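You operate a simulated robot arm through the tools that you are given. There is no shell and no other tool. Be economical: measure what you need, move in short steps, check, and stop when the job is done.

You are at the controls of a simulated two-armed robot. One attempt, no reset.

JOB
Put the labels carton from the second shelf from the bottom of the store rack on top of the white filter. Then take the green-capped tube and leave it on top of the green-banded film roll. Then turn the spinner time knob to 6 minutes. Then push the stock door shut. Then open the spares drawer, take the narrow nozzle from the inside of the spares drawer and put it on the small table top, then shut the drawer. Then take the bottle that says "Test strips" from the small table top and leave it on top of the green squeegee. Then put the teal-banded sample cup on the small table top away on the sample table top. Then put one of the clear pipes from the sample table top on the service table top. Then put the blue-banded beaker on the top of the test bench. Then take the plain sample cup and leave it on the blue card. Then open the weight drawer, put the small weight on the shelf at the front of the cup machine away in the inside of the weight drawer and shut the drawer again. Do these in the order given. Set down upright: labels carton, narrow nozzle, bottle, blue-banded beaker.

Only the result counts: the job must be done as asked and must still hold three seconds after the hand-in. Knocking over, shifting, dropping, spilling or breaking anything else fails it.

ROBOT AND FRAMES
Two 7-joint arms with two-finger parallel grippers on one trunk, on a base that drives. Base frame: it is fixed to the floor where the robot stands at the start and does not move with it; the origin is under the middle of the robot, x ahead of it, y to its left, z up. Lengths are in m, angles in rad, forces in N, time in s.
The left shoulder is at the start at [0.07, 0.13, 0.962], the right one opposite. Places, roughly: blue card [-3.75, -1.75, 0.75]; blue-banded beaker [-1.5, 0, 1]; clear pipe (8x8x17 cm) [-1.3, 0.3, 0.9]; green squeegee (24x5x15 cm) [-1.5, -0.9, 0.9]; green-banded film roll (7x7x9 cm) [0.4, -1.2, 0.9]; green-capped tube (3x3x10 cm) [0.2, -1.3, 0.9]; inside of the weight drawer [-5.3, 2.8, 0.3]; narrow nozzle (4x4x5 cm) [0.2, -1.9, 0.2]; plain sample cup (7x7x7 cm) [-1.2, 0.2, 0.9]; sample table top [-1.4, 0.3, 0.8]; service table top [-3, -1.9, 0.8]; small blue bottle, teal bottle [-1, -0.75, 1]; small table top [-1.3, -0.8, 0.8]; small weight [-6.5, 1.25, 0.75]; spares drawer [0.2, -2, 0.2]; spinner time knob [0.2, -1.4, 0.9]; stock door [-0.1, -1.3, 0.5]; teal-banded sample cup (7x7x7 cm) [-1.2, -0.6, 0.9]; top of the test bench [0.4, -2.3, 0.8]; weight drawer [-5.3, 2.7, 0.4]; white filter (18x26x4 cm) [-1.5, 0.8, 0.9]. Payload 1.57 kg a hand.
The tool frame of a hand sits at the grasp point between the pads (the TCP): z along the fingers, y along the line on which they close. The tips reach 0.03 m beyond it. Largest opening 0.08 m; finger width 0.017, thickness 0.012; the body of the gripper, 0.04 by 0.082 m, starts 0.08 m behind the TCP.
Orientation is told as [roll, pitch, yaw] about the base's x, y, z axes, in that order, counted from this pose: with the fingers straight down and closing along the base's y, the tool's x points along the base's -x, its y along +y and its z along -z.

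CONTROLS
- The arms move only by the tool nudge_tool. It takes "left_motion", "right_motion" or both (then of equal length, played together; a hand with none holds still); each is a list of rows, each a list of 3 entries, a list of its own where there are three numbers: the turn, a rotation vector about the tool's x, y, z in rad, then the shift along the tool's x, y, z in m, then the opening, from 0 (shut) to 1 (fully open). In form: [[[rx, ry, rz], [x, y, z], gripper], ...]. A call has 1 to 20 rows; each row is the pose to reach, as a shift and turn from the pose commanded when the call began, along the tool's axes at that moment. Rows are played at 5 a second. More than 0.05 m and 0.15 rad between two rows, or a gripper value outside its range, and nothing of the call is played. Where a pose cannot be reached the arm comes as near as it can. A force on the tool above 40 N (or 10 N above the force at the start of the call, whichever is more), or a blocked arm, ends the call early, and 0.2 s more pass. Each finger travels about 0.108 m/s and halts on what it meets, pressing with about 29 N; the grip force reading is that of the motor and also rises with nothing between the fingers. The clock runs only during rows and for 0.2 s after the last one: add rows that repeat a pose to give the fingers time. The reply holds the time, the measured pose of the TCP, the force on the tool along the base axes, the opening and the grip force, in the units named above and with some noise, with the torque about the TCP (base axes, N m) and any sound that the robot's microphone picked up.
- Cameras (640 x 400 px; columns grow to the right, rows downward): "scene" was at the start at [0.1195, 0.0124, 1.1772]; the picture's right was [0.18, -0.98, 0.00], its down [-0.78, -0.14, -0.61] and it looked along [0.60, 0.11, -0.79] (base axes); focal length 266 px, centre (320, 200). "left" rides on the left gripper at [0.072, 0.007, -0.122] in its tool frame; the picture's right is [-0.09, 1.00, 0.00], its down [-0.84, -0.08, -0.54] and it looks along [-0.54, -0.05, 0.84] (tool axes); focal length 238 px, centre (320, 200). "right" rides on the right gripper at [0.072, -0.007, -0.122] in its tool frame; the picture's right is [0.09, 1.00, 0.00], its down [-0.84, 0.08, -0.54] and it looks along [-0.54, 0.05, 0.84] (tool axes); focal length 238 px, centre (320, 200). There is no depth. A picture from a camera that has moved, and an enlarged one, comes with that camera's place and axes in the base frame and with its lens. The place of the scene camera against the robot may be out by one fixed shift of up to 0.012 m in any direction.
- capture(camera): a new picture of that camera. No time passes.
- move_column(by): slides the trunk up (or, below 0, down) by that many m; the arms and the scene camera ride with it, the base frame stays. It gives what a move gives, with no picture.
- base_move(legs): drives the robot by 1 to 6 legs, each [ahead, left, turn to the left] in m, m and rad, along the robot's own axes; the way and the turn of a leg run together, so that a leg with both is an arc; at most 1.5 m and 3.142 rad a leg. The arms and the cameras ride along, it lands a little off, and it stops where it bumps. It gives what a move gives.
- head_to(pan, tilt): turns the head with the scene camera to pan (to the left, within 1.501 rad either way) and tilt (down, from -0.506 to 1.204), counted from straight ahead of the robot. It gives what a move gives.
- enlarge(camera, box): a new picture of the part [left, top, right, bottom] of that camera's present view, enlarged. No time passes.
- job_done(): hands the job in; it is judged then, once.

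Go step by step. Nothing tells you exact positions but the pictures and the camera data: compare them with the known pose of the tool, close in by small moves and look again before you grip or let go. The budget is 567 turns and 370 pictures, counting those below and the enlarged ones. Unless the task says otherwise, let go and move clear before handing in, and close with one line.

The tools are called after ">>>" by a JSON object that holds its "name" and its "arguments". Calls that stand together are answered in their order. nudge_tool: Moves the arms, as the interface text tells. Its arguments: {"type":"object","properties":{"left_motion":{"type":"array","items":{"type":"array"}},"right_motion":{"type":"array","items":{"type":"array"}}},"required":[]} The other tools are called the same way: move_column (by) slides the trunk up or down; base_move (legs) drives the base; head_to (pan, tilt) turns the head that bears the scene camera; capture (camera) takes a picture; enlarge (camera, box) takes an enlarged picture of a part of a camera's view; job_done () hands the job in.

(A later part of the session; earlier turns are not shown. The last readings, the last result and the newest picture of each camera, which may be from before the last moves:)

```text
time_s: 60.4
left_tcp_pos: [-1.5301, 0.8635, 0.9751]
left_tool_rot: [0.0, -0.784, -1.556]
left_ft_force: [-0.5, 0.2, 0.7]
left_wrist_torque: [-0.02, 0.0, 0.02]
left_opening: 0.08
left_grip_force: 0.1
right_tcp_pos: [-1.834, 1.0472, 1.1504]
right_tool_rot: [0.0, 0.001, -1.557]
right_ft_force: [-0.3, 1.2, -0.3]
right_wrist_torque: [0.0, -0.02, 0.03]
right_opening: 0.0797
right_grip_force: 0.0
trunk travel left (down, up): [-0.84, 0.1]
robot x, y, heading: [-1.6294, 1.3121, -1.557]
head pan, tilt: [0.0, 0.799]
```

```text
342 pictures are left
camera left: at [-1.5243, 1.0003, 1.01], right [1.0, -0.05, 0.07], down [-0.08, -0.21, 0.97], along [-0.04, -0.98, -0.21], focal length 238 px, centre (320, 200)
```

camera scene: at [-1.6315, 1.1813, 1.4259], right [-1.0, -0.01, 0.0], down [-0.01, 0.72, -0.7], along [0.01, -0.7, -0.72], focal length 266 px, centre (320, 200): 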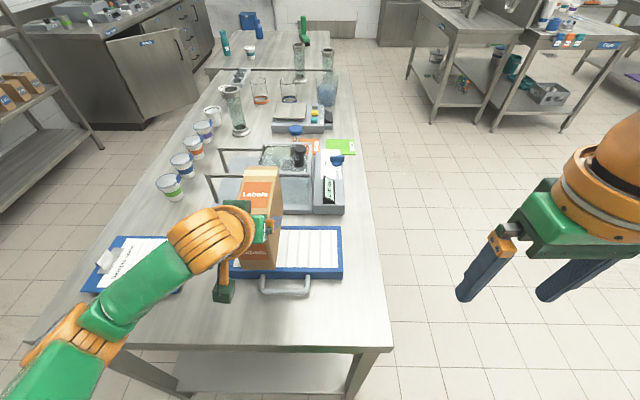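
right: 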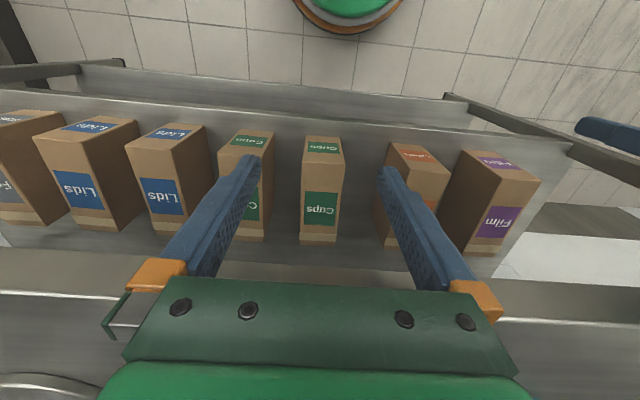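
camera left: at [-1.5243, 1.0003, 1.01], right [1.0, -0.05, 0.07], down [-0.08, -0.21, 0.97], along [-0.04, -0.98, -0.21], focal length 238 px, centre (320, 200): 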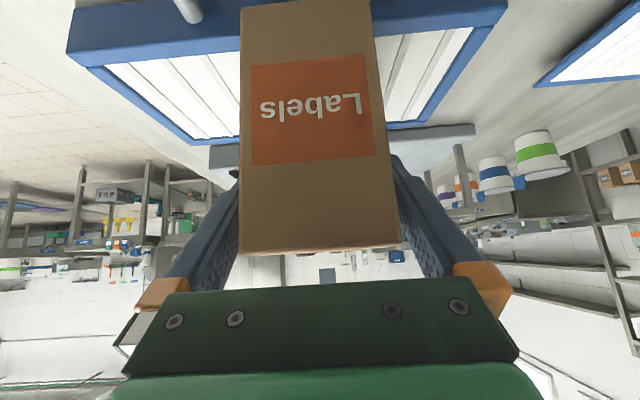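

The carton is standing on the filter and is free of the fingers. I'll retract along the tool axis and then back the base away.

>>> {"name": "nudge_tool", "arguments": {"left_motion": [[[0, 0, 0], [0, 0, -0.025], 1], [[0, 0, 0], [0, 0, -0.05], 1], [[0, 0, 0], [0, 0, -0.075], 1], [[0, 0, 0], [0, 0, -0.075], 1]]}}

>>> {"name": "base_move", "arguments": {"legs": [[-0.15, 0, 0]]}}

>>> {"name": "capture", "arguments": {"camera": "scene"}}

```text
time_s: 61.4
left_tcp_pos: [-1.5298, 0.9169, 1.0293]
left_tool_rot: [-0.001, -0.784, -1.558]
left_ft_force: [0.3, -0.3, -0.2]
left_wrist_torque: [0.03, -0.01, 0.02]
left_opening: 0.0802
left_grip_force: 0.1
right_tcp_pos: [-1.8338, 1.0479, 1.1498]
right_tool_rot: [0.001, 0.0, -1.558]
right_ft_force: [-1.2, 0.0, -0.1]
right_wrist_torque: [-0.02, 0.0, 0.01]
right_opening: 0.0801
right_grip_force: 0.0
trunk travel left (down, up): [-0.84, 0.1]
robot x, y, heading: [-1.6274, 1.3149, -1.554]
head pan, tilt: [0.0, 0.799]
```

```text
time_s: 62.7
left_tcp_pos: [-1.5323, 1.0641, 1.0274]
left_tool_rot: [0.001, -0.783, -1.556]
left_ft_force: [0.3, -0.8, -0.4]
left_wrist_torque: [0.04, 0.03, 0.02]
left_opening: 0.0799
left_grip_force: 0.1
right_tcp_pos: [-1.8364, 1.1942, 1.1494]
right_tool_rot: [0.0, 0.005, -1.555]
right_ft_force: [-0.7, -0.8, -0.9]
right_wrist_torque: [0.03, 0.04, 0.02]
right_opening: 0.0798
right_grip_force: 0.1
trunk travel left (down, up): [-0.84, 0.1]
robot x, y, heading: [-1.6304, 1.4603, -1.554]
head pan, tilt: [0.0, 0.799]
```

```text
341 pictures are left
camera scene: at [-1.6352, 1.3284, 1.4256], right [-1.0, -0.01, 0.0], down [-0.01, 0.72, -0.7], along [0.01, -0.7, -0.72], focal length 266 px, centre (320, 200)
```

scene: 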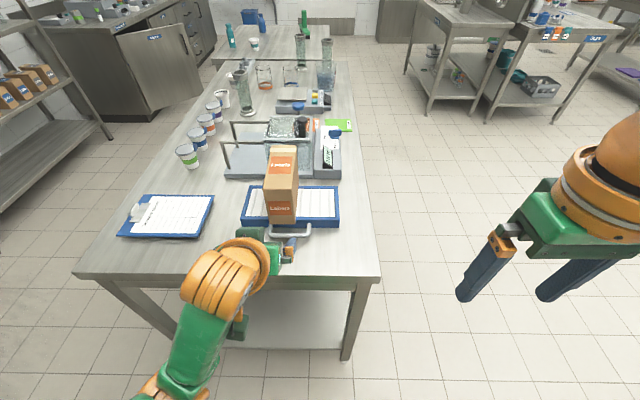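

The first item is done. Now I'll head back out through the gap and toward the counter, then look at the tube, roll and door.

>>> {"name": "base_move", "arguments": {"legs": [[0, 0.2, 0], [0.12, 0, 0], [0, 1.05, 0]]}}

>>> {"name": "base_move", "arguments": {"legs": [[0.9, 0, 0], [0.7, 0, 0]]}}

>>> {"name": "head_to", "arguments": {"pan": 0.4, "tilt": 0.5}}

>>> {"name": "capture", "arguments": {"camera": "scene"}}

```text
time_s: 70.1
left_tcp_pos: [-0.2828, 0.9705, 1.0281]
left_tool_rot: [0.002, -0.785, -1.554]
left_ft_force: [0.5, -0.5, -0.7]
left_wrist_torque: [-0.04, 0.05, -0.01]
left_opening: 0.0799
left_grip_force: 0.1
right_tcp_pos: [-0.5868, 1.1004, 1.1506]
right_tool_rot: [0.0, 0.001, -1.552]
right_ft_force: [0.0, 0.6, -0.8]
right_wrist_torque: [-0.01, 0.01, -0.01]
right_opening: 0.0802
right_grip_force: 0.2
trunk travel left (down, up): [-0.84, 0.1]
robot x, y, heading: [-0.388, 1.3661, -1.552]
head pan, tilt: [0.0, 0.799]
```

```text
time_s: 78.3
left_tcp_pos: [-0.2441, -0.622, 1.0285]
left_tool_rot: [0.001, -0.784, -1.547]
left_ft_force: [-0.2, 0.7, 0.5]
left_wrist_torque: [-0.02, -0.03, 0.02]
left_opening: 0.0798
left_grip_force: 0.1
right_tcp_pos: [-0.5498, -0.4927, 1.1511]
right_tool_rot: [0.0, 0.001, -1.546]
right_ft_force: [-0.3, 0.2, 0.2]
right_wrist_torque: [-0.01, -0.03, -0.01]
right_opening: 0.0802
right_grip_force: 0.0
trunk travel left (down, up): [-0.84, 0.1]
robot x, y, heading: [-0.3514, -0.2265, -1.545]
head pan, tilt: [0.0, 0.799]
```

```text
time_s: 79.2
left_tcp_pos: [-0.2443, -0.6216, 1.0282]
left_tool_rot: [0.002, -0.783, -1.547]
left_ft_force: [0.8, 0.5, -0.5]
left_wrist_torque: [0.02, 0.0, 0.0]
left_opening: 0.08
left_grip_force: 0.2
right_tcp_pos: [-0.5497, -0.4932, 1.15]
right_tool_rot: [-0.001, 0.0, -1.548]
right_ft_force: [0.0, -0.6, -0.4]
right_wrist_torque: [0.01, -0.01, -0.02]
right_opening: 0.0799
right_grip_force: 0.2
trunk travel left (down, up): [-0.84, 0.1]
robot x, y, heading: [-0.345, -0.2285, -1.541]
head pan, tilt: [0.4, 0.499]
```

```text
340 pictures are left
camera scene: at [-0.3151, -0.3597, 1.4518], right [-0.91, -0.41, 0.0], down [-0.2, 0.44, -0.88], along [0.36, -0.8, -0.48], focal length 266 px, centre (320, 200)
```

scene: 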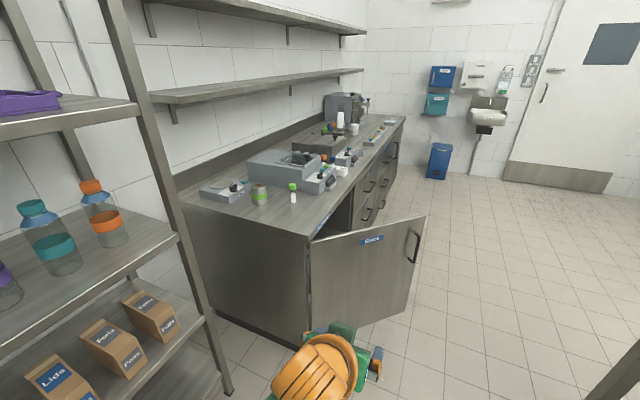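

The counter end is at y≈-1.06, the tube near (0.23,-1.28) and the roll near (0.36,-1.19). I'll test the left arm's maximum forward reach in free air.

>>> {"name": "nudge_tool", "arguments": {"left_motion": [[[0, 0, 0], [-0.03, 0, 0.03], 1], [[0, 0, 0], [-0.06, 0, 0.06], 1], [[0, 0, 0], [-0.09, 0, 0.09], 1], [[0, 0, 0], [-0.12, 0, 0.12], 1], [[0, 0, 0], [-0.15, 0, 0.15], 1], [[0, 0, 0], [-0.18, 0, 0.18], 1], [[0, 0, 0], [-0.18, 0, 0.18], 1]]}}

```text
time_s: 80.8
left_tcp_pos: [-0.2347, -0.8544, 1.0282]
left_tool_rot: [-0.002, -0.786, -1.546]
left_ft_force: [0.0, -0.9, 0.0]
left_wrist_torque: [-0.01, -0.01, 0.0]
left_opening: 0.0801
left_grip_force: 0.1
left hand out of reach, approached as far as the arm can: row 6, 7
right_tcp_pos: [-0.5474, -0.4937, 1.1513]
right_tool_rot: [0.0, 0.0, -1.547]
right_ft_force: [0.7, 0.6, 0.6]
right_wrist_torque: [0.01, 0.0, 0.06]
right_opening: 0.0796
right_grip_force: 0.1
trunk travel left (down, up): [-0.84, 0.1]
robot x, y, heading: [-0.3476, -0.2268, -1.541]
head pan, tilt: [0.4, 0.499]
```

Maximum reach is about 0.63 m ahead. That lets me work on the tube and roll from around (-0.03,-0.74), between the rack end and the counter corner. I'll raise the trunk and drive there with the arm out over the counter.

>>> {"name": "move_column", "arguments": {"by": 0.09}}

>>> {"name": "base_move", "arguments": {"legs": [[0.42, 0, 0], [0, 0.22, 0]]}}

>>> {"name": "head_to", "arguments": {"pan": 0.4, "tilt": 0.9}}

>>> {"name": "capture", "arguments": {"camera": "scene"}}

```text
time_s: 82.0
left_tcp_pos: [-0.2365, -0.8551, 1.1181]
left_tool_rot: [0.001, -0.783, -1.546]
left_ft_force: [0.6, -0.2, 0.1]
left_wrist_torque: [0.02, -0.04, 0.06]
left_opening: 0.08
left_grip_force: 0.1
right_tcp_pos: [-0.549, -0.4948, 1.2404]
right_tool_rot: [-0.002, 0.0, -1.546]
right_ft_force: [0.1, 0.4, 0.1]
right_wrist_torque: [-0.02, 0.01, 0.02]
right_opening: 0.08
right_grip_force: 0.1
trunk travel left (down, up): [-0.93, 0.01]
robot x, y, heading: [-0.3486, -0.2293, -1.547]
head pan, tilt: [0.4, 0.499]
```

```text
time_s: 85.8
left_tcp_pos: [-0.01, -1.2633, 1.1183]
left_tool_rot: [0.006, -0.782, -1.55]
left_ft_force: [-0.6, -0.4, -0.4]
left_wrist_torque: [-0.03, -0.03, 0.04]
left_opening: 0.0799
left_grip_force: 0.0
right_tcp_pos: [-0.3237, -0.902, 1.2396]
right_tool_rot: [0.002, 0.001, -1.546]
right_ft_force: [-0.5, -0.1, -0.3]
right_wrist_torque: [0.02, -0.01, -0.01]
right_opening: 0.0801
right_grip_force: 0.1
trunk travel left (down, up): [-0.93, 0.01]
robot x, y, heading: [-0.1196, -0.6363, -1.546]
head pan, tilt: [0.4, 0.499]
```

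```text
time_s: 86.7
left_tcp_pos: [-0.0052, -1.2625, 1.119]
left_tool_rot: [0.001, -0.783, -1.543]
left_ft_force: [-0.8, 0.5, 0.3]
left_wrist_torque: [0.0, 0.02, -0.04]
left_opening: 0.08
left_grip_force: 0.1
right_tcp_pos: [-0.3193, -0.9024, 1.24]
right_tool_rot: [0.0, 0.001, -1.547]
right_ft_force: [-0.7, 0.0, 0.7]
right_wrist_torque: [-0.04, 0.04, 0.01]
right_opening: 0.0799
right_grip_force: 0.1
trunk travel left (down, up): [-0.93, 0.01]
robot x, y, heading: [-0.1218, -0.636, -1.544]
head pan, tilt: [0.4, 0.901]
```

```text
339 pictures are left
camera scene: at [-0.091, -0.7539, 1.5081], right [-0.91, -0.41, 0.0], down [-0.32, 0.71, -0.62], along [0.26, -0.57, -0.78], focal length 266 px, centre (320, 200)
```

scene: 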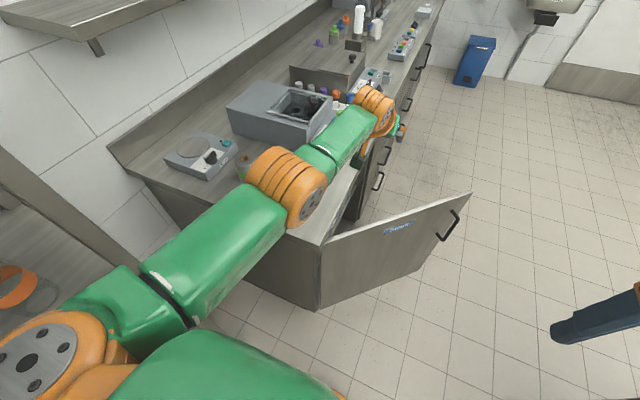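

>>> {"name": "base_move", "arguments": {"legs": [[0.1, 0.08, 0], [0, 0, 0.28]]}}

>>> {"name": "capture", "arguments": {"camera": "left"}}

>>> {"name": "head_to", "arguments": {"pan": 0.1, "tilt": 0.9}}

>>> {"name": "capture", "arguments": {"camera": "scene"}}

```text
time_s: 88.9
left_tcp_pos: [0.2463, -1.306, 1.117]
left_tool_rot: [0.002, -0.786, -1.264]
left_ft_force: [1.4, 0.0, 0.7]
left_wrist_torque: [-0.01, -0.01, 0.01]
left_opening: 0.0801
left_grip_force: 0.0
right_tcp_pos: [-0.1544, -1.0471, 1.24]
right_tool_rot: [-0.001, 0.002, -1.263]
right_ft_force: [0.4, -0.1, 0.8]
right_wrist_torque: [0.0, 0.01, -0.04]
right_opening: 0.08
right_grip_force: 0.0
trunk travel left (down, up): [-0.93, 0.01]
robot x, y, heading: [-0.0355, -0.7335, -1.264]
head pan, tilt: [0.4, 0.901]
```

```text
338 pictures are left
camera left: at [0.2117, -1.1734, 1.1529], right [0.97, 0.24, 0.07], down [-0.01, -0.22, 0.97], along [0.25, -0.94, -0.21], focal length 238 px, centre (320, 200)
```

left: 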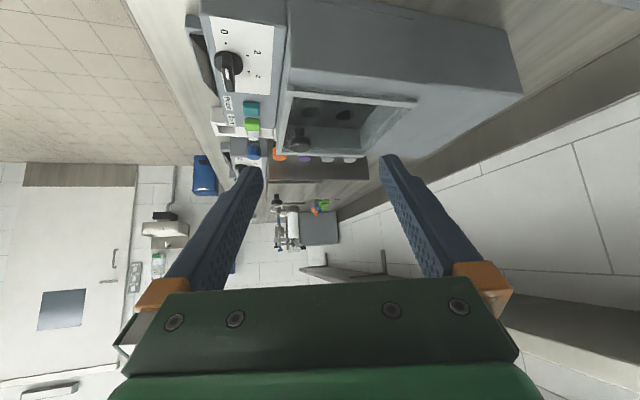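

```text
time_s: 89.7
left_tcp_pos: [0.2475, -1.3046, 1.1166]
left_tool_rot: [0.002, -0.783, -1.263]
left_ft_force: [-0.1, 0.5, 0.2]
left_wrist_torque: [0.03, 0.0, 0.0]
left_opening: 0.0799
left_grip_force: 0.1
right_tcp_pos: [-0.1553, -1.0449, 1.2402]
right_tool_rot: [-0.001, -0.001, -1.265]
right_ft_force: [0.5, 0.0, 0.0]
right_wrist_torque: [0.02, 0.0, 0.01]
right_opening: 0.0801
right_grip_force: 0.1
trunk travel left (down, up): [-0.93, 0.01]
robot x, y, heading: [-0.0381, -0.7338, -1.258]
head pan, tilt: [0.099, 0.901]
```

```text
337 pictures are left
camera scene: at [0.0035, -0.8508, 1.508], right [-0.92, -0.4, 0.0], down [-0.31, 0.72, -0.62], along [0.25, -0.57, -0.78], focal length 266 px, centre (320, 200)
```

scene: 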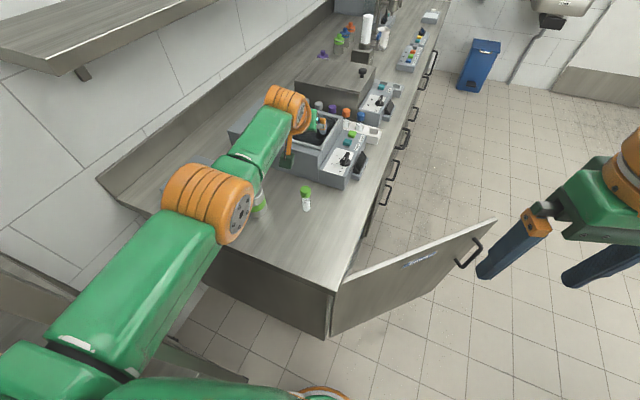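

The tube stands clearly visible at about (0.228,-1.27) and the spinner knob is just behind it. I'll pull the hand back in front of the tube and lower the trunk.

>>> {"name": "nudge_tool", "arguments": {"left_motion": [[[0, 0, 0], [0.03, -0.003, -0.03], 1], [[0, 0, 0], [0.06, -0.006, -0.06], 1], [[0, 0, 0], [0.087, -0.006, -0.087], 1], [[0, 0, 0], [0.087, -0.006, -0.087], 1]]}}

>>> {"name": "move_column", "arguments": {"by": -0.14}}

>>> {"name": "capture", "arguments": {"camera": "left"}}

>>> {"name": "capture", "arguments": {"camera": "scene"}}

```text
time_s: 90.7
left_tcp_pos: [0.2037, -1.1899, 1.1179]
left_tool_rot: [0.0, -0.783, -1.263]
left_ft_force: [0.5, -0.2, -0.9]
left_wrist_torque: [0.03, 0.0, 0.01]
left_opening: 0.0801
left_grip_force: 0.1
right_tcp_pos: [-0.1527, -1.0465, 1.2396]
right_tool_rot: [0.001, 0.002, -1.264]
right_ft_force: [0.7, -0.1, -0.2]
right_wrist_torque: [-0.01, 0.01, -0.01]
right_opening: 0.0799
right_grip_force: 0.0
trunk travel left (down, up): [-0.93, 0.01]
robot x, y, heading: [-0.0354, -0.7314, -1.266]
head pan, tilt: [0.099, 0.901]
```

```text
time_s: 92.4
left_tcp_pos: [0.2032, -1.1899, 0.9792]
left_tool_rot: [0.0, -0.784, -1.264]
left_ft_force: [0.2, 0.1, 0.2]
left_wrist_torque: [0.03, 0.03, 0.04]
left_opening: 0.0803
left_grip_force: 0.0
right_tcp_pos: [-0.1546, -1.0457, 1.1005]
right_tool_rot: [0.0, 0.001, -1.263]
right_ft_force: [-0.4, 0.1, 0.4]
right_wrist_torque: [0.02, 0.0, 0.01]
right_opening: 0.0798
right_grip_force: 0.1
trunk travel left (down, up): [-0.79, 0.15]
robot x, y, heading: [-0.0343, -0.7342, -1.259]
head pan, tilt: [0.099, 0.901]
```

```text
336 pictures are left
camera left: at [0.1686, -1.0565, 1.014], right [0.97, 0.24, 0.07], down [-0.01, -0.22, 0.97], along [0.25, -0.94, -0.21], focal length 238 px, centre (320, 200)
```

left: 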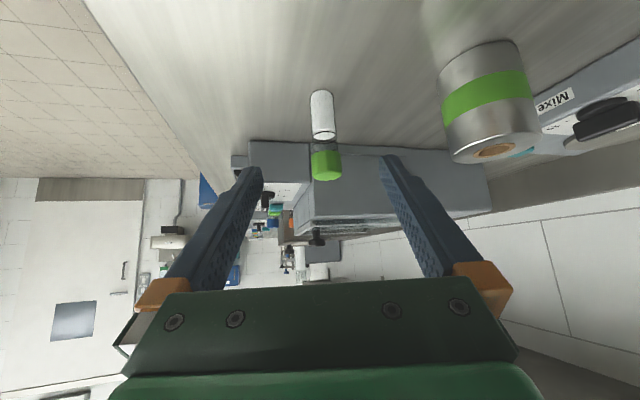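

```text
335 pictures are left
camera scene: at [0.0033, -0.8505, 1.3681], right [-0.92, -0.4, 0.0], down [-0.31, 0.72, -0.62], along [0.25, -0.57, -0.78], focal length 266 px, centre (320, 200)
```

scene: 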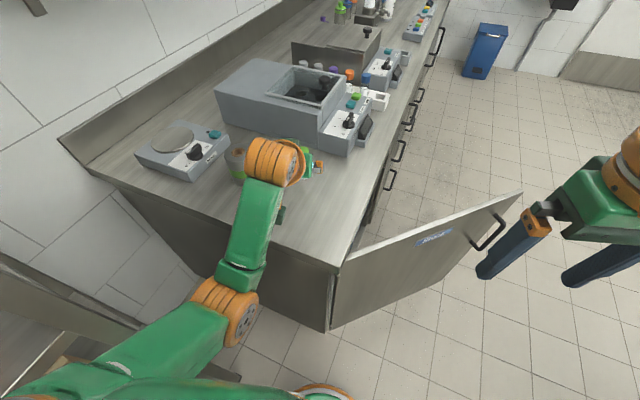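

Triangulated: counter z≈0.845, tube at (0.237,-1.283) with its top near 0.945, roll at about (0.378,-1.206). I'll lower first, then move forward around the tube.

>>> {"name": "nudge_tool", "arguments": {"left_motion": [[[0, 0, 0], [0.03, 0.002, 0.03], 1], [[0, 0, 0], [0.064, 0.004, 0.064], 1], [[0, 0, 0], [0.044, 0.004, 0.084], 1], [[0, 0, 0], [0.024, 0.004, 0.104], 1], [[0, 0, 0], [0.024, 0.004, 0.104], 1]]}}

>>> {"name": "capture", "arguments": {"camera": "left"}}

```text
time_s: 93.6
left_tcp_pos: [0.2227, -1.2405, 0.8883]
left_tool_rot: [0.001, -0.784, -1.264]
left_ft_force: [-0.7, 0.2, -0.5]
left_wrist_torque: [-0.01, 0.0, 0.02]
left_opening: 0.0799
left_grip_force: 0.1
right_tcp_pos: [-0.1551, -1.0455, 1.1013]
right_tool_rot: [-0.001, 0.001, -1.264]
right_ft_force: [-0.7, 0.4, -0.4]
right_wrist_torque: [-0.02, -0.02, -0.05]
right_opening: 0.08
right_grip_force: 0.0
trunk travel left (down, up): [-0.79, 0.15]
robot x, y, heading: [-0.0364, -0.7328, -1.264]
head pan, tilt: [0.099, 0.901]
```

```text
334 pictures are left
camera left: at [0.1884, -1.1085, 0.9235], right [0.97, 0.24, 0.07], down [-0.01, -0.22, 0.97], along [0.25, -0.94, -0.21], focal length 238 px, centre (320, 200)
```

left: 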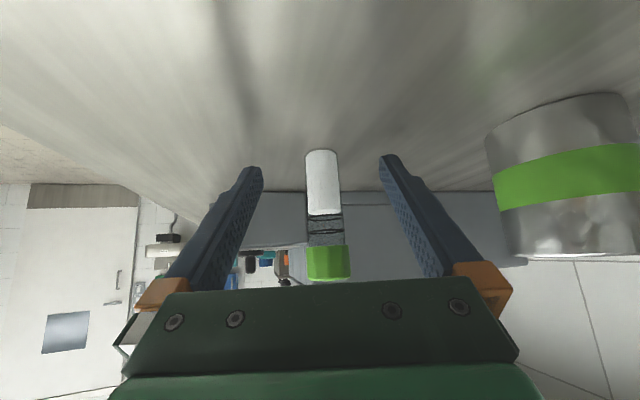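

The tube is centred between the fingers. I'll go forward 4 cm and close.

>>> {"name": "nudge_tool", "arguments": {"left_motion": [[[0, 0, 0], [-0.015, 0.001, 0.015], 1], [[0, 0, 0], [-0.029, 0.001, 0.029], 1], [[0, 0, 0], [-0.029, 0.001, 0.029], 1], [[0, 0, 0], [-0.029, 0.001, 0.029], 0.6], [[0, 0, 0], [-0.029, 0.001, 0.029], 0.3], [[0, 0, 0], [-0.029, 0.001, 0.029], 0.1], [[0, 0, 0], [-0.029, 0.001, 0.029], 0.1]]}}

>>> {"name": "capture", "arguments": {"camera": "left"}}

```text
time_s: 95.2
left_tcp_pos: [0.2372, -1.2794, 0.8881]
left_tool_rot: [-0.002, -0.785, -1.263]
left_ft_force: [-0.2, -1.0, 1.1]
left_wrist_torque: [0.01, -0.03, 0.01]
left_opening: 0.0241
left_grip_force: 29.4
right_tcp_pos: [-0.1549, -1.0456, 1.1001]
right_tool_rot: [0.001, 0.0, -1.263]
right_ft_force: [0.3, -0.5, 0.0]
right_wrist_torque: [-0.01, 0.01, -0.03]
right_opening: 0.08
right_grip_force: 0.0
trunk travel left (down, up): [-0.79, 0.15]
robot x, y, heading: [-0.0351, -0.7312, -1.267]
head pan, tilt: [0.099, 0.901]
```

```text
333 pictures are left
camera left: at [0.2026, -1.1475, 0.923], right [0.97, 0.24, 0.07], down [-0.01, -0.22, 0.97], along [0.25, -0.94, -0.21], focal length 238 px, centre (320, 200)
```

left: 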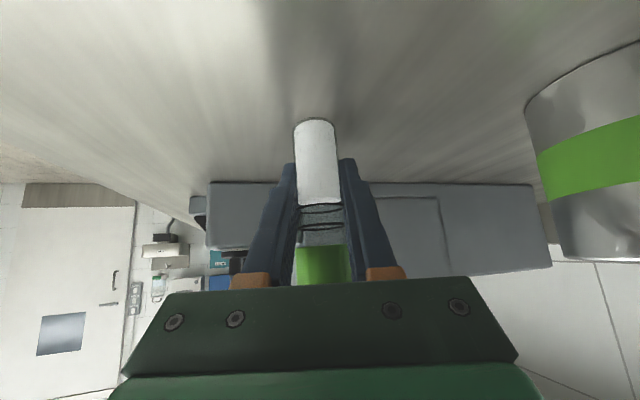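

The tube is gripped. I'll lift it and pull back a little, then view the roll.

>>> {"name": "nudge_tool", "arguments": {"left_motion": [[[0, 0, 0], [-0.03, 0, -0.03], 0.1], [[0, 0, 0], [-0.06, 0, -0.06], 0.1], [[0, 0, 0], [-0.092, 0, -0.092], 0.1], [[0, 0, 0], [-0.075, 0.03, -0.109], 0.1], [[0, 0, 0], [-0.05, 0.06, -0.134], 0.1], [[0, 0, 0], [-0.05, 0.06, -0.134], 0.1]]}}

>>> {"name": "capture", "arguments": {"camera": "left"}}

>>> {"name": "capture", "arguments": {"camera": "scene"}}

```text
time_s: 96.6
left_tcp_pos: [0.2781, -1.2056, 1.0164]
left_tool_rot: [0.001, -0.781, -1.266]
left_ft_force: [0.3, 0.6, 0.7]
left_wrist_torque: [0.0, 0.01, 0.0]
left_opening: 0.024
left_grip_force: 29.1
right_tcp_pos: [-0.1553, -1.0469, 1.0995]
right_tool_rot: [0.001, 0.0, -1.263]
right_ft_force: [-0.5, 0.5, 0.3]
right_wrist_torque: [-0.02, -0.02, 0.0]
right_opening: 0.0798
right_grip_force: 0.0
trunk travel left (down, up): [-0.79, 0.15]
robot x, y, heading: [-0.0339, -0.7333, -1.267]
head pan, tilt: [0.099, 0.901]
```

```text
332 pictures are left
camera left: at [0.2419, -1.074, 1.0531], right [0.97, 0.24, 0.07], down [-0.01, -0.23, 0.97], along [0.25, -0.94, -0.22], focal length 238 px, centre (320, 200)
```

left: 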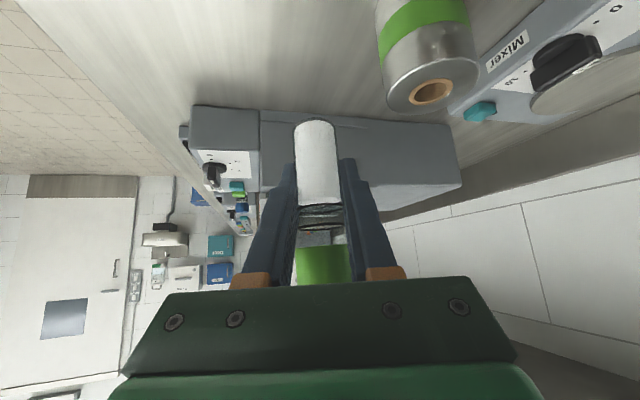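

```text
331 pictures are left
camera scene: at [0.0027, -0.8514, 1.368], right [-0.92, -0.4, 0.0], down [-0.31, 0.72, -0.62], along [0.25, -0.57, -0.78], focal length 266 px, centre (320, 200)
```

scene: 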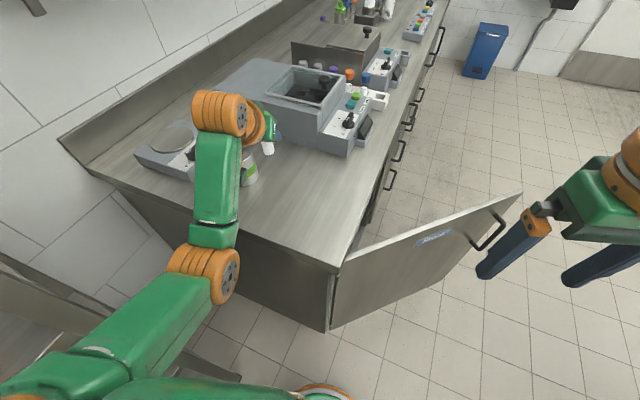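

>>> {"name": "enlarge", "arguments": {"camera": "left", "box": [270, 40, 510, 190]}}

```text
2.67 times, centred on (390, 115) of left
camera zoom: at [0.2419, -1.074, 1.0531], right [0.97, 0.24, 0.07], down [-0.01, -0.23, 0.97], along [0.25, -0.94, -0.22], focal length 636 px, centre (133, 427)
```

zoom: 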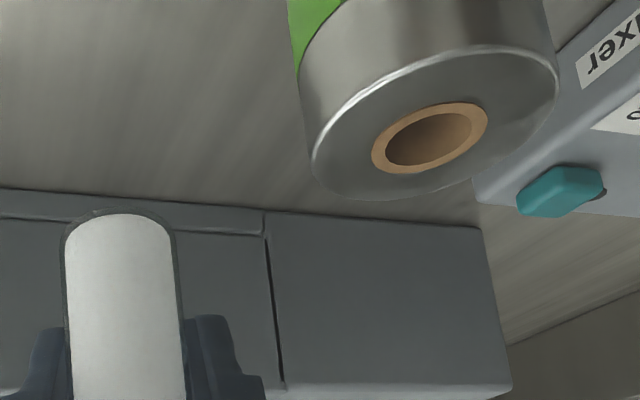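

The roll's core hole is about as wide as the tube, so I'll set the tube about 2 cm off-centre, on the wound film. Moving over now.

>>> {"name": "nudge_tool", "arguments": {"left_motion": [[[0, 0, 0], [-0.009, 0.025, 0.009], 0.1], [[0, 0, 0], [-0.018, 0.05, 0.018], 0.1], [[0, 0, 0], [-0.028, 0.075, 0.028], 0.1], [[0, 0, 0], [-0.028, 0.075, 0.028], 0.1]]}}

>>> {"name": "capture", "arguments": {"camera": "left"}}

>>> {"name": "enlarge", "arguments": {"camera": "scene", "box": [140, 80, 380, 230]}}

```text
time_s: 97.6
left_tcp_pos: [0.3609, -1.222, 1.0187]
left_tool_rot: [0.0, -0.783, -1.261]
left_ft_force: [-0.2, -0.5, -0.8]
left_wrist_torque: [-0.01, 0.04, -0.03]
left_opening: 0.0242
left_grip_force: 29.1
right_tcp_pos: [-0.1543, -1.0458, 1.1007]
right_tool_rot: [-0.001, 0.0, -1.264]
right_ft_force: [-0.5, -1.1, 0.1]
right_wrist_torque: [0.0, -0.02, -0.01]
right_opening: 0.08
right_grip_force: 0.0
trunk travel left (down, up): [-0.79, 0.15]
robot x, y, heading: [-0.0343, -0.7327, -1.264]
head pan, tilt: [0.099, 0.901]
```

```text
329 pictures are left
camera left: at [0.3256, -1.0886, 1.054], right [0.97, 0.24, 0.07], down [-0.01, -0.22, 0.97], along [0.25, -0.94, -0.21], focal length 238 px, centre (320, 200)
```

left: 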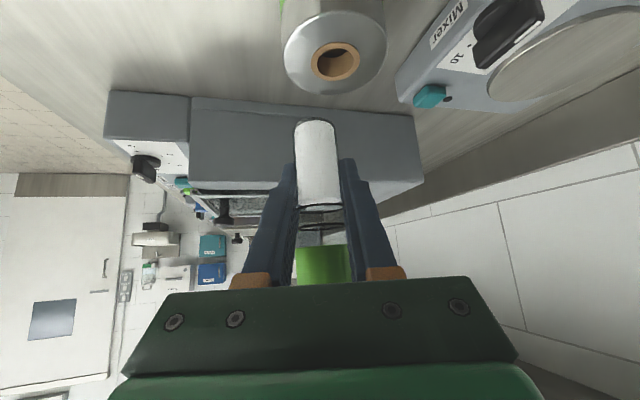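

```text
2.67 times, centred on (260, 155) of scene
camera zoom: at [0.0033, -0.8506, 1.368], right [-0.92, -0.4, 0.0], down [-0.31, 0.72, -0.62], along [0.25, -0.57, -0.78], focal length 710 px, centre (480, 320)
```

zoom: 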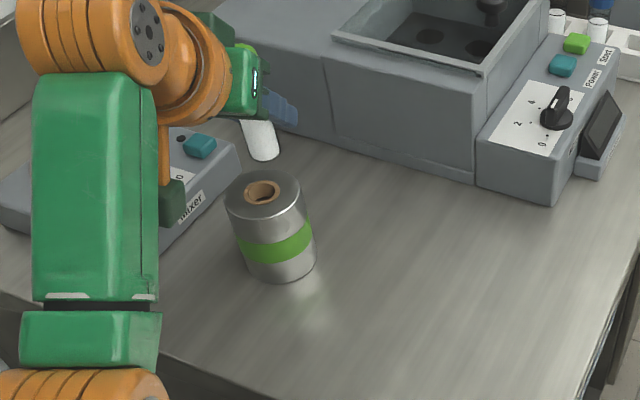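

Roll centre is refined to about (0.375,-1.215). I'll adjust a few mm and lower close to the surface.

>>> {"name": "nudge_tool", "arguments": {"left_motion": [[[0, 0, 0], [-0.004, -0.005, 0.004], 0.1], [[0, 0, 0], [0.006, -0.005, 0.014], 0.1], [[0, 0, 0], [0.016, -0.005, 0.024], 0.1], [[0, 0, 0], [0.016, -0.005, 0.024], 0.1]]}}

>>> {"name": "enlarge", "arguments": {"camera": "scene", "box": [200, 120, 320, 195]}}

>>> {"name": "capture", "arguments": {"camera": "left"}}

```text
time_s: 98.6
left_tcp_pos: [0.3571, -1.2283, 0.9906]
left_tool_rot: [0.001, -0.784, -1.263]
left_ft_force: [-0.1, -0.2, -1.0]
left_wrist_torque: [-0.03, -0.04, 0.02]
left_opening: 0.0244
left_grip_force: 29.3
right_tcp_pos: [-0.1545, -1.0453, 1.1001]
right_tool_rot: [0.0, -0.001, -1.262]
right_ft_force: [0.3, -0.1, 0.9]
right_wrist_torque: [0.02, 0.01, 0.02]
right_opening: 0.0802
right_grip_force: 0.1
trunk travel left (down, up): [-0.79, 0.15]
robot x, y, heading: [-0.0401, -0.7323, -1.263]
head pan, tilt: [0.099, 0.901]
```

```text
5.33 times, centred on (260, 158) of scene
camera zoom: at [0.0034, -0.8508, 1.368], right [-0.92, -0.4, 0.0], down [-0.31, 0.72, -0.62], along [0.25, -0.57, -0.78], focal length 1420 px, centre (640, 427)
```

zoom: 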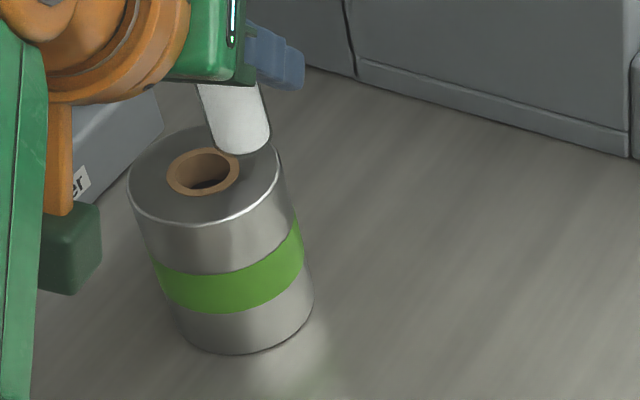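

```text
326 pictures are left
camera left: at [0.322, -1.0958, 1.0253], right [0.97, 0.24, 0.07], down [-0.01, -0.22, 0.97], along [0.25, -0.94, -0.21], focal length 238 px, centre (320, 200)
```

left: 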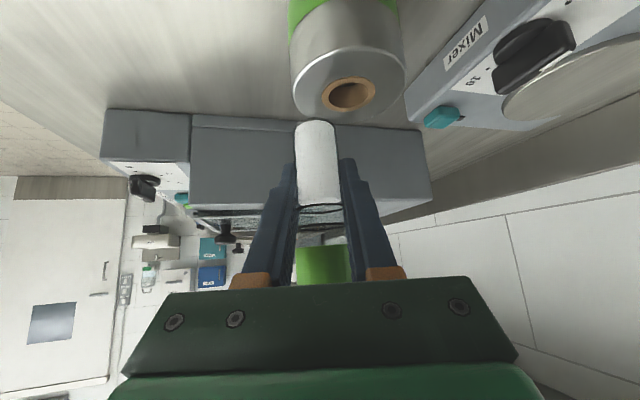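

>>> {"name": "nudge_tool", "arguments": {"left_motion": [[[0, 0, 0], [0.005, 0.004, 0.001], 0.1], [[0, 0, 0], [0.007, 0.004, 0.003], 0.1], [[0, 0, 0], [0.0085, 0.004, 0.0045], 0.1], [[0, 0, 0], [0.0085, 0.004, 0.0045], 0.1]]}}

>>> {"name": "enlarge", "arguments": {"camera": "scene", "box": [200, 120, 320, 195]}}

```text
time_s: 99.6
left_tcp_pos: [0.3617, -1.2244, 0.9803]
left_tool_rot: [0.001, -0.784, -1.264]
left_ft_force: [0.5, -1.2, 0.4]
left_wrist_torque: [-0.01, 0.03, -0.02]
left_opening: 0.0242
left_grip_force: 29.1
right_tcp_pos: [-0.154, -1.0462, 1.0998]
right_tool_rot: [-0.001, 0.001, -1.265]
right_ft_force: [0.6, 0.1, -0.4]
right_wrist_torque: [0.0, -0.02, 0.0]
right_opening: 0.0796
right_grip_force: 0.0
trunk travel left (down, up): [-0.79, 0.15]
robot x, y, heading: [-0.0374, -0.7313, -1.269]
head pan, tilt: [0.099, 0.901]
```

```text
5.33 times, centred on (260, 158) of scene
camera zoom: at [0.0036, -0.8507, 1.368], right [-0.92, -0.4, 0.0], down [-0.31, 0.72, -0.62], along [0.25, -0.57, -0.78], focal length 1420 px, centre (640, 427)
```

zoom: 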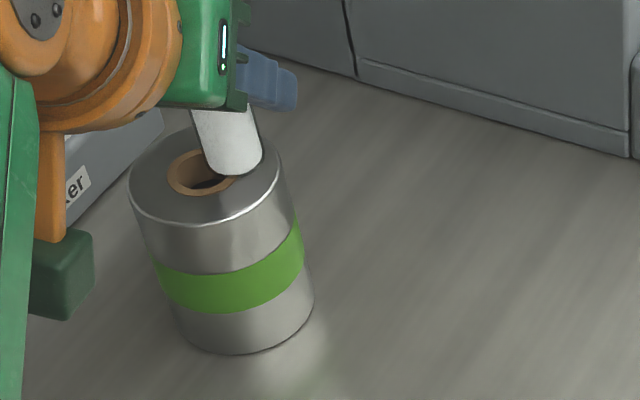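

>>> {"name": "nudge_tool", "arguments": {"left_motion": [[[0, 0, 0], [0.001, -0.001, 0.001], 0.1], [[0, 0, 0], [0.0025, -0.002, 0.0025], 0.1], [[0, 0, 0], [0.0035, -0.002, 0.0035], 0.1], [[0, 0, 0], [0.0035, -0.002, 0.0035], 0.1]]}}

```text
time_s: 100.6
left_tcp_pos: [0.3597, -1.2249, 0.9763]
left_tool_rot: [0.001, -0.784, -1.263]
left_ft_force: [-0.2, -0.8, 0.3]
left_wrist_torque: [0.02, 0.01, 0.02]
left_opening: 0.0237
left_grip_force: 29.0
right_tcp_pos: [-0.154, -1.0458, 1.1]
right_tool_rot: [-0.001, 0.0, -1.262]
right_ft_force: [0.9, -0.1, -0.3]
right_wrist_torque: [0.0, -0.02, 0.0]
right_opening: 0.08
right_grip_force: 0.0
trunk travel left (down, up): [-0.79, 0.15]
robot x, y, heading: [-0.0412, -0.7355, -1.268]
head pan, tilt: [0.099, 0.901]
```

>>> {"name": "nudge_tool", "arguments": {"left_motion": [[[0, 0, 0], [0.001, 0, 0.001], 0.1], [[0, 0, 0], [0.002, 0, 0.002], 0.1], [[0, 0, 0], [0.003, 0, 0.003], 0.1], [[0, 0, 0], [0.003, 0, 0.003], 0.1]]}}

>>> {"name": "enlarge", "arguments": {"camera": "scene", "box": [200, 120, 320, 195]}}

```text
time_s: 101.6
left_tcp_pos: [0.359, -1.2249, 0.9727]
left_tool_rot: [0.001, -0.786, -1.262]
left_ft_force: [0.8, -0.3, 4.8]
left_wrist_torque: [-0.05, -0.03, -0.04]
left_opening: 0.0237
left_grip_force: 29.4
right_tcp_pos: [-0.1552, -1.0456, 1.1013]
right_tool_rot: [0.0, -0.001, -1.263]
right_ft_force: [0.5, 0.3, 0.2]
right_wrist_torque: [0.0, 0.01, 0.0]
right_opening: 0.0799
right_grip_force: 0.1
trunk travel left (down, up): [-0.79, 0.15]
robot x, y, heading: [-0.0417, -0.731, -1.264]
head pan, tilt: [0.099, 0.901]
```

```text
5.33 times, centred on (260, 158) of scene
camera zoom: at [0.0028, -0.85, 1.3682], right [-0.92, -0.4, 0.0], down [-0.31, 0.72, -0.62], along [0.25, -0.57, -0.78], focal length 1420 px, centre (640, 427)
```

zoom: 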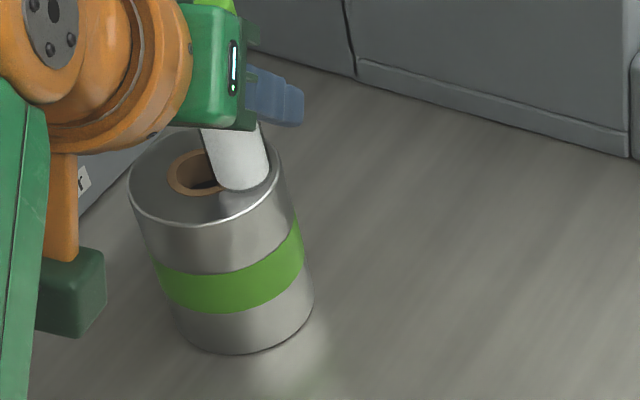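

Contact, and the tube sits on the film annulus. I'll release gently and inspect.

>>> {"name": "nudge_tool", "arguments": {"left_motion": [[[0, 0, 0], [-0.001, 0, -0.001], 0.1], [[0, 0, 0], [-0.001, 0, -0.001], 0.4], [[0, 0, 0], [-0.001, 0, -0.001], 0.8], [[0, 0, 0], [-0.001, 0, -0.001], 0.8]]}}

>>> {"name": "capture", "arguments": {"camera": "left"}}

```text
time_s: 102.6
left_tcp_pos: [0.3589, -1.2244, 0.9724]
left_tool_rot: [0.0, -0.785, -1.264]
left_ft_force: [-0.4, 0.7, -0.4]
left_wrist_torque: [0.0, -0.01, 0.01]
left_opening: 0.0639
left_grip_force: 0.0
right_tcp_pos: [-0.1546, -1.0468, 1.1001]
right_tool_rot: [-0.002, -0.001, -1.264]
right_ft_force: [-0.2, -0.1, -1.1]
right_wrist_torque: [-0.03, 0.01, -0.02]
right_opening: 0.08
right_grip_force: 0.0
trunk travel left (down, up): [-0.79, 0.15]
robot x, y, heading: [-0.0399, -0.7312, -1.263]
head pan, tilt: [0.099, 0.901]
```

```text
323 pictures are left
camera left: at [0.3239, -1.0921, 1.0082], right [0.97, 0.24, 0.07], down [-0.01, -0.22, 0.97], along [0.25, -0.94, -0.21], focal length 238 px, centre (320, 200)
```

left: 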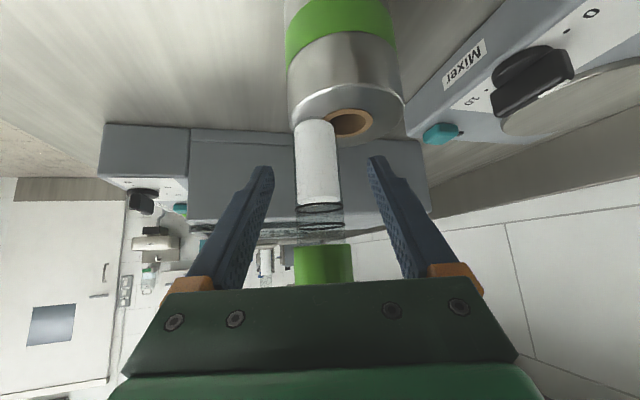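

The tube is standing on the roll. I'll retract along the tool axis.

>>> {"name": "nudge_tool", "arguments": {"left_motion": [[[0, 0, 0], [0, 0, -0.03], 0.9], [[0, 0, 0], [0, 0, -0.06], 1], [[0, 0, 0], [0, 0, -0.1], 1], [[0, 0, 0], [0, 0, -0.14], 1], [[0, 0, 0], [0, 0, -0.14], 1]]}}

>>> {"name": "enlarge", "arguments": {"camera": "scene", "box": [180, 60, 420, 210]}}

```text
time_s: 103.8
left_tcp_pos: [0.3284, -1.1304, 1.0708]
left_tool_rot: [0.002, -0.782, -1.262]
left_ft_force: [0.5, 1.0, -0.5]
left_wrist_torque: [0.01, -0.01, 0.01]
left_opening: 0.0801
left_grip_force: 0.2
right_tcp_pos: [-0.1544, -1.0466, 1.1001]
right_tool_rot: [-0.001, -0.001, -1.262]
right_ft_force: [0.5, -0.3, 0.6]
right_wrist_torque: [-0.01, -0.02, -0.01]
right_opening: 0.0801
right_grip_force: 0.0
trunk travel left (down, up): [-0.79, 0.15]
robot x, y, heading: [-0.0397, -0.7323, -1.266]
head pan, tilt: [0.099, 0.901]
```

```text
2.67 times, centred on (300, 135) of scene
camera zoom: at [0.0035, -0.851, 1.368], right [-0.92, -0.4, 0.0], down [-0.31, 0.72, -0.62], along [0.25, -0.57, -0.78], focal length 710 px, centre (373, 373)
```

zoom: 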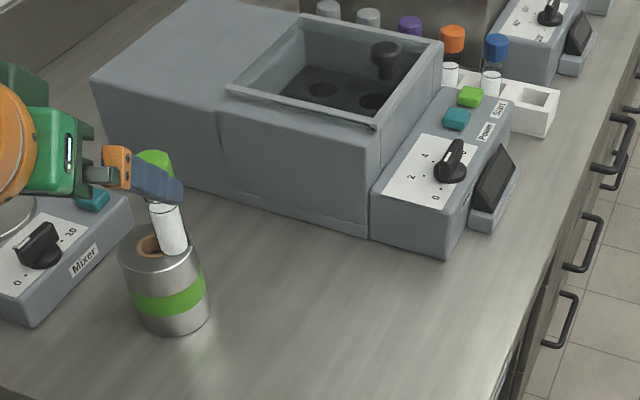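

The tube stands on the roll. Next is the spinner knob, so I'll zoom in on its panel.

>>> {"name": "enlarge", "arguments": {"camera": "scene", "box": [310, 85, 390, 155]}}

```text
5.71 times, centred on (350, 120) of scene
camera zoom: at [0.0035, -0.851, 1.368], right [-0.92, -0.4, 0.0], down [-0.31, 0.72, -0.62], along [0.25, -0.57, -0.78], focal length 1521 px, centre (149, 657)
```

zoom: 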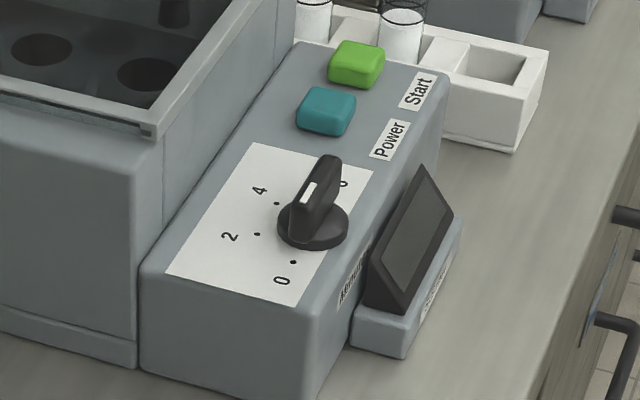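

The knob panel is out of reach from here. I'll back away with the arms raised and drive around the open door to its south side for a better view.

>>> {"name": "move_column", "arguments": {"by": 0.14}}

>>> {"name": "base_move", "arguments": {"legs": [[-0.45, 0, 0], [0, 0, -0.305], [0, -0.38, 0], [1.4, 0, 0]]}}

>>> {"name": "base_move", "arguments": {"legs": [[0, 0, 2.2]]}}

>>> {"name": "head_to", "arguments": {"pan": 0.0, "tilt": 0.7}}

>>> {"name": "capture", "arguments": {"camera": "scene"}}

```text
time_s: 105.5
left_tcp_pos: [0.329, -1.13, 1.212]
left_tool_rot: [0.001, -0.782, -1.263]
left_ft_force: [1.1, 0.1, -0.3]
left_wrist_torque: [0.02, 0.01, 0.01]
left_opening: 0.08
left_grip_force: 0.0
right_tcp_pos: [-0.1538, -1.0463, 1.2403]
right_tool_rot: [0.0, 0.001, -1.264]
right_ft_force: [0.2, 0.3, 0.4]
right_wrist_torque: [-0.03, 0.03, 0.01]
right_opening: 0.0802
right_grip_force: 0.1
trunk travel left (down, up): [-0.93, 0.01]
robot x, y, heading: [-0.0378, -0.7355, -1.262]
head pan, tilt: [0.099, 0.901]
```

```text
time_s: 117.7
left_tcp_pos: [-0.3166, -2.168, 1.2125]
left_tool_rot: [0.001, -0.784, -1.565]
left_ft_force: [-0.1, -0.8, 0.4]
left_wrist_torque: [0.02, 0.02, 0.01]
left_opening: 0.0799
left_grip_force: 0.1
right_tcp_pos: [-0.7548, -1.9456, 1.2411]
right_tool_rot: [-0.001, -0.002, -1.565]
right_ft_force: [0.1, -0.4, 0.4]
right_wrist_torque: [-0.03, 0.01, -0.02]
right_opening: 0.0799
right_grip_force: 0.1
trunk travel left (down, up): [-0.93, 0.01]
robot x, y, heading: [-0.5534, -1.6784, -1.56]
head pan, tilt: [0.099, 0.901]
```

```text
time_s: 123.3
left_tcp_pos: [-0.2943, -1.2052, 1.2118]
left_tool_rot: [0.002, -0.782, 0.643]
left_ft_force: [-0.2, -0.7, 0.8]
left_wrist_torque: [-0.01, 0.03, 0.01]
left_opening: 0.08
left_grip_force: 0.1
right_tcp_pos: [-0.2141, -1.6895, 1.2412]
right_tool_rot: [0.0, 0.0, 0.643]
right_ft_force: [0.1, -0.4, 0.6]
right_wrist_torque: [-0.01, 0.01, 0.02]
right_opening: 0.08
right_grip_force: 0.0
trunk travel left (down, up): [-0.93, 0.01]
robot x, y, heading: [-0.546, -1.6804, 0.643]
head pan, tilt: [0.099, 0.901]
```

```text
time_s: 124.0
left_tcp_pos: [-0.295, -1.2042, 1.212]
left_tool_rot: [0.002, -0.785, 0.644]
left_ft_force: [0.8, 0.7, -0.3]
left_wrist_torque: [0.01, -0.01, 0.03]
left_opening: 0.0801
left_grip_force: 0.0
right_tcp_pos: [-0.2138, -1.688, 1.24]
right_tool_rot: [0.0, -0.001, 0.644]
right_ft_force: [-0.1, 0.1, -0.2]
right_wrist_torque: [-0.04, 0.0, 0.01]
right_opening: 0.0801
right_grip_force: 0.0
trunk travel left (down, up): [-0.93, 0.01]
robot x, y, heading: [-0.5489, -1.6805, 0.642]
head pan, tilt: [0.0, 0.7]
```

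```text
320 pictures are left
camera scene: at [-0.4456, -1.6011, 1.5241], right [0.6, -0.8, 0.0], down [-0.52, -0.39, -0.76], along [0.61, 0.46, -0.64], focal length 266 px, centre (320, 200)
```

scene: 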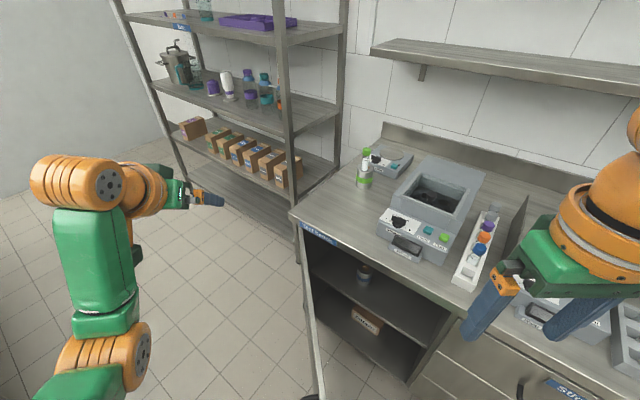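

>>> {"name": "enlarge", "arguments": {"camera": "scene", "box": [360, 190, 480, 280]}}

```text
4.44 times, centred on (420, 235) of scene
camera zoom: at [-0.4456, -1.6011, 1.5241], right [0.6, -0.8, 0.0], down [-0.52, -0.39, -0.76], along [0.61, 0.46, -0.64], focal length 1183 px, centre (-124, 44)
```

zoom: 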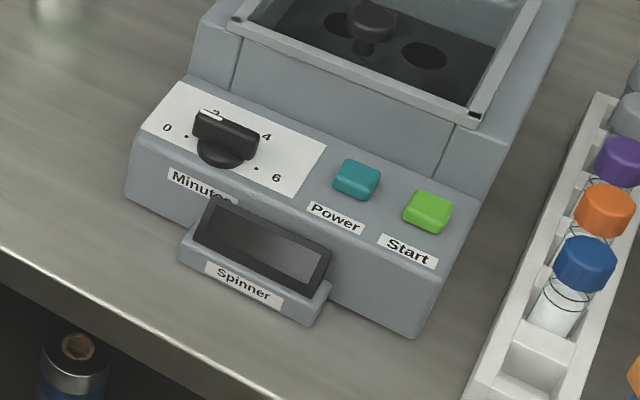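

The pointer seems to be at 0 on the left, and 6 is on the right, so the knob must turn about half a turn clockwise. The knob is at about (0.17,-1.44), panel z≈0.92. I'll stand at about (-0.265,-1.78) facing +y and use the right hand pointing down.

>>> {"name": "base_move", "arguments": {"legs": [[-0.063, -0.165, 0], [0.23, -0.085, 0]]}}

>>> {"name": "base_move", "arguments": {"legs": [[0, 0, 1.0]]}}

>>> {"name": "head_to", "arguments": {"pan": -1.0, "tilt": 0.8}}

>>> {"name": "capture", "arguments": {"camera": "scene"}}

```text
time_s: 126.9
left_tcp_pos: [-0.0182, -1.3046, 1.2136]
left_tool_rot: [-0.002, -0.787, 0.647]
left_ft_force: [-0.1, 0.2, 0.0]
left_wrist_torque: [-0.01, -0.01, 0.01]
left_opening: 0.0802
left_grip_force: 0.0
right_tcp_pos: [0.0623, -1.7891, 1.242]
right_tool_rot: [-0.003, -0.003, 0.646]
right_ft_force: [-0.7, 0.0, 0.0]
right_wrist_torque: [0.04, -0.02, 0.0]
right_opening: 0.08
right_grip_force: 0.1
trunk travel left (down, up): [-0.93, 0.01]
robot x, y, heading: [-0.2714, -1.7862, 0.647]
head pan, tilt: [0.0, 0.7]
```

```text
time_s: 129.8
left_tcp_pos: [-0.526, -1.3057, 1.2125]
left_tool_rot: [0.003, -0.783, 1.63]
left_ft_force: [0.2, 1.1, 0.2]
left_wrist_torque: [0.01, 0.04, -0.02]
left_opening: 0.0802
left_grip_force: 0.1
right_tcp_pos: [-0.0776, -1.506, 1.2407]
right_tool_rot: [0.001, 0.0, 1.63]
right_ft_force: [0.3, 0.2, 0.5]
right_wrist_torque: [-0.01, -0.03, -0.01]
right_opening: 0.08
right_grip_force: 0.1
trunk travel left (down, up): [-0.93, 0.01]
robot x, y, heading: [-0.2688, -1.7822, 1.633]
head pan, tilt: [0.0, 0.7]
```

```text
time_s: 131.1
left_tcp_pos: [-0.5265, -1.306, 1.2125]
left_tool_rot: [0.001, -0.784, 1.63]
left_ft_force: [-0.8, -0.1, -0.6]
left_wrist_torque: [0.06, -0.01, -0.01]
left_opening: 0.0798
left_grip_force: 0.0
right_tcp_pos: [-0.0793, -1.5059, 1.2406]
right_tool_rot: [0.0, -0.002, 1.63]
right_ft_force: [0.1, 0.0, -1.4]
right_wrist_torque: [0.02, -0.03, -0.01]
right_opening: 0.0798
right_grip_force: 0.1
trunk travel left (down, up): [-0.93, 0.01]
robot x, y, heading: [-0.274, -1.7776, 1.63]
head pan, tilt: [-1.0, 0.799]
```

```text
318 pictures are left
camera scene: at [-0.211, -1.684, 1.516], right [0.59, -0.81, 0.0], down [-0.58, -0.42, -0.7], along [0.56, 0.41, -0.72], focal length 266 px, centre (320, 200)
```

scene: 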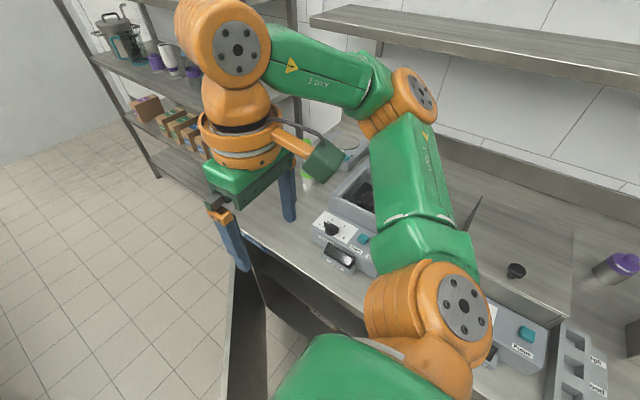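

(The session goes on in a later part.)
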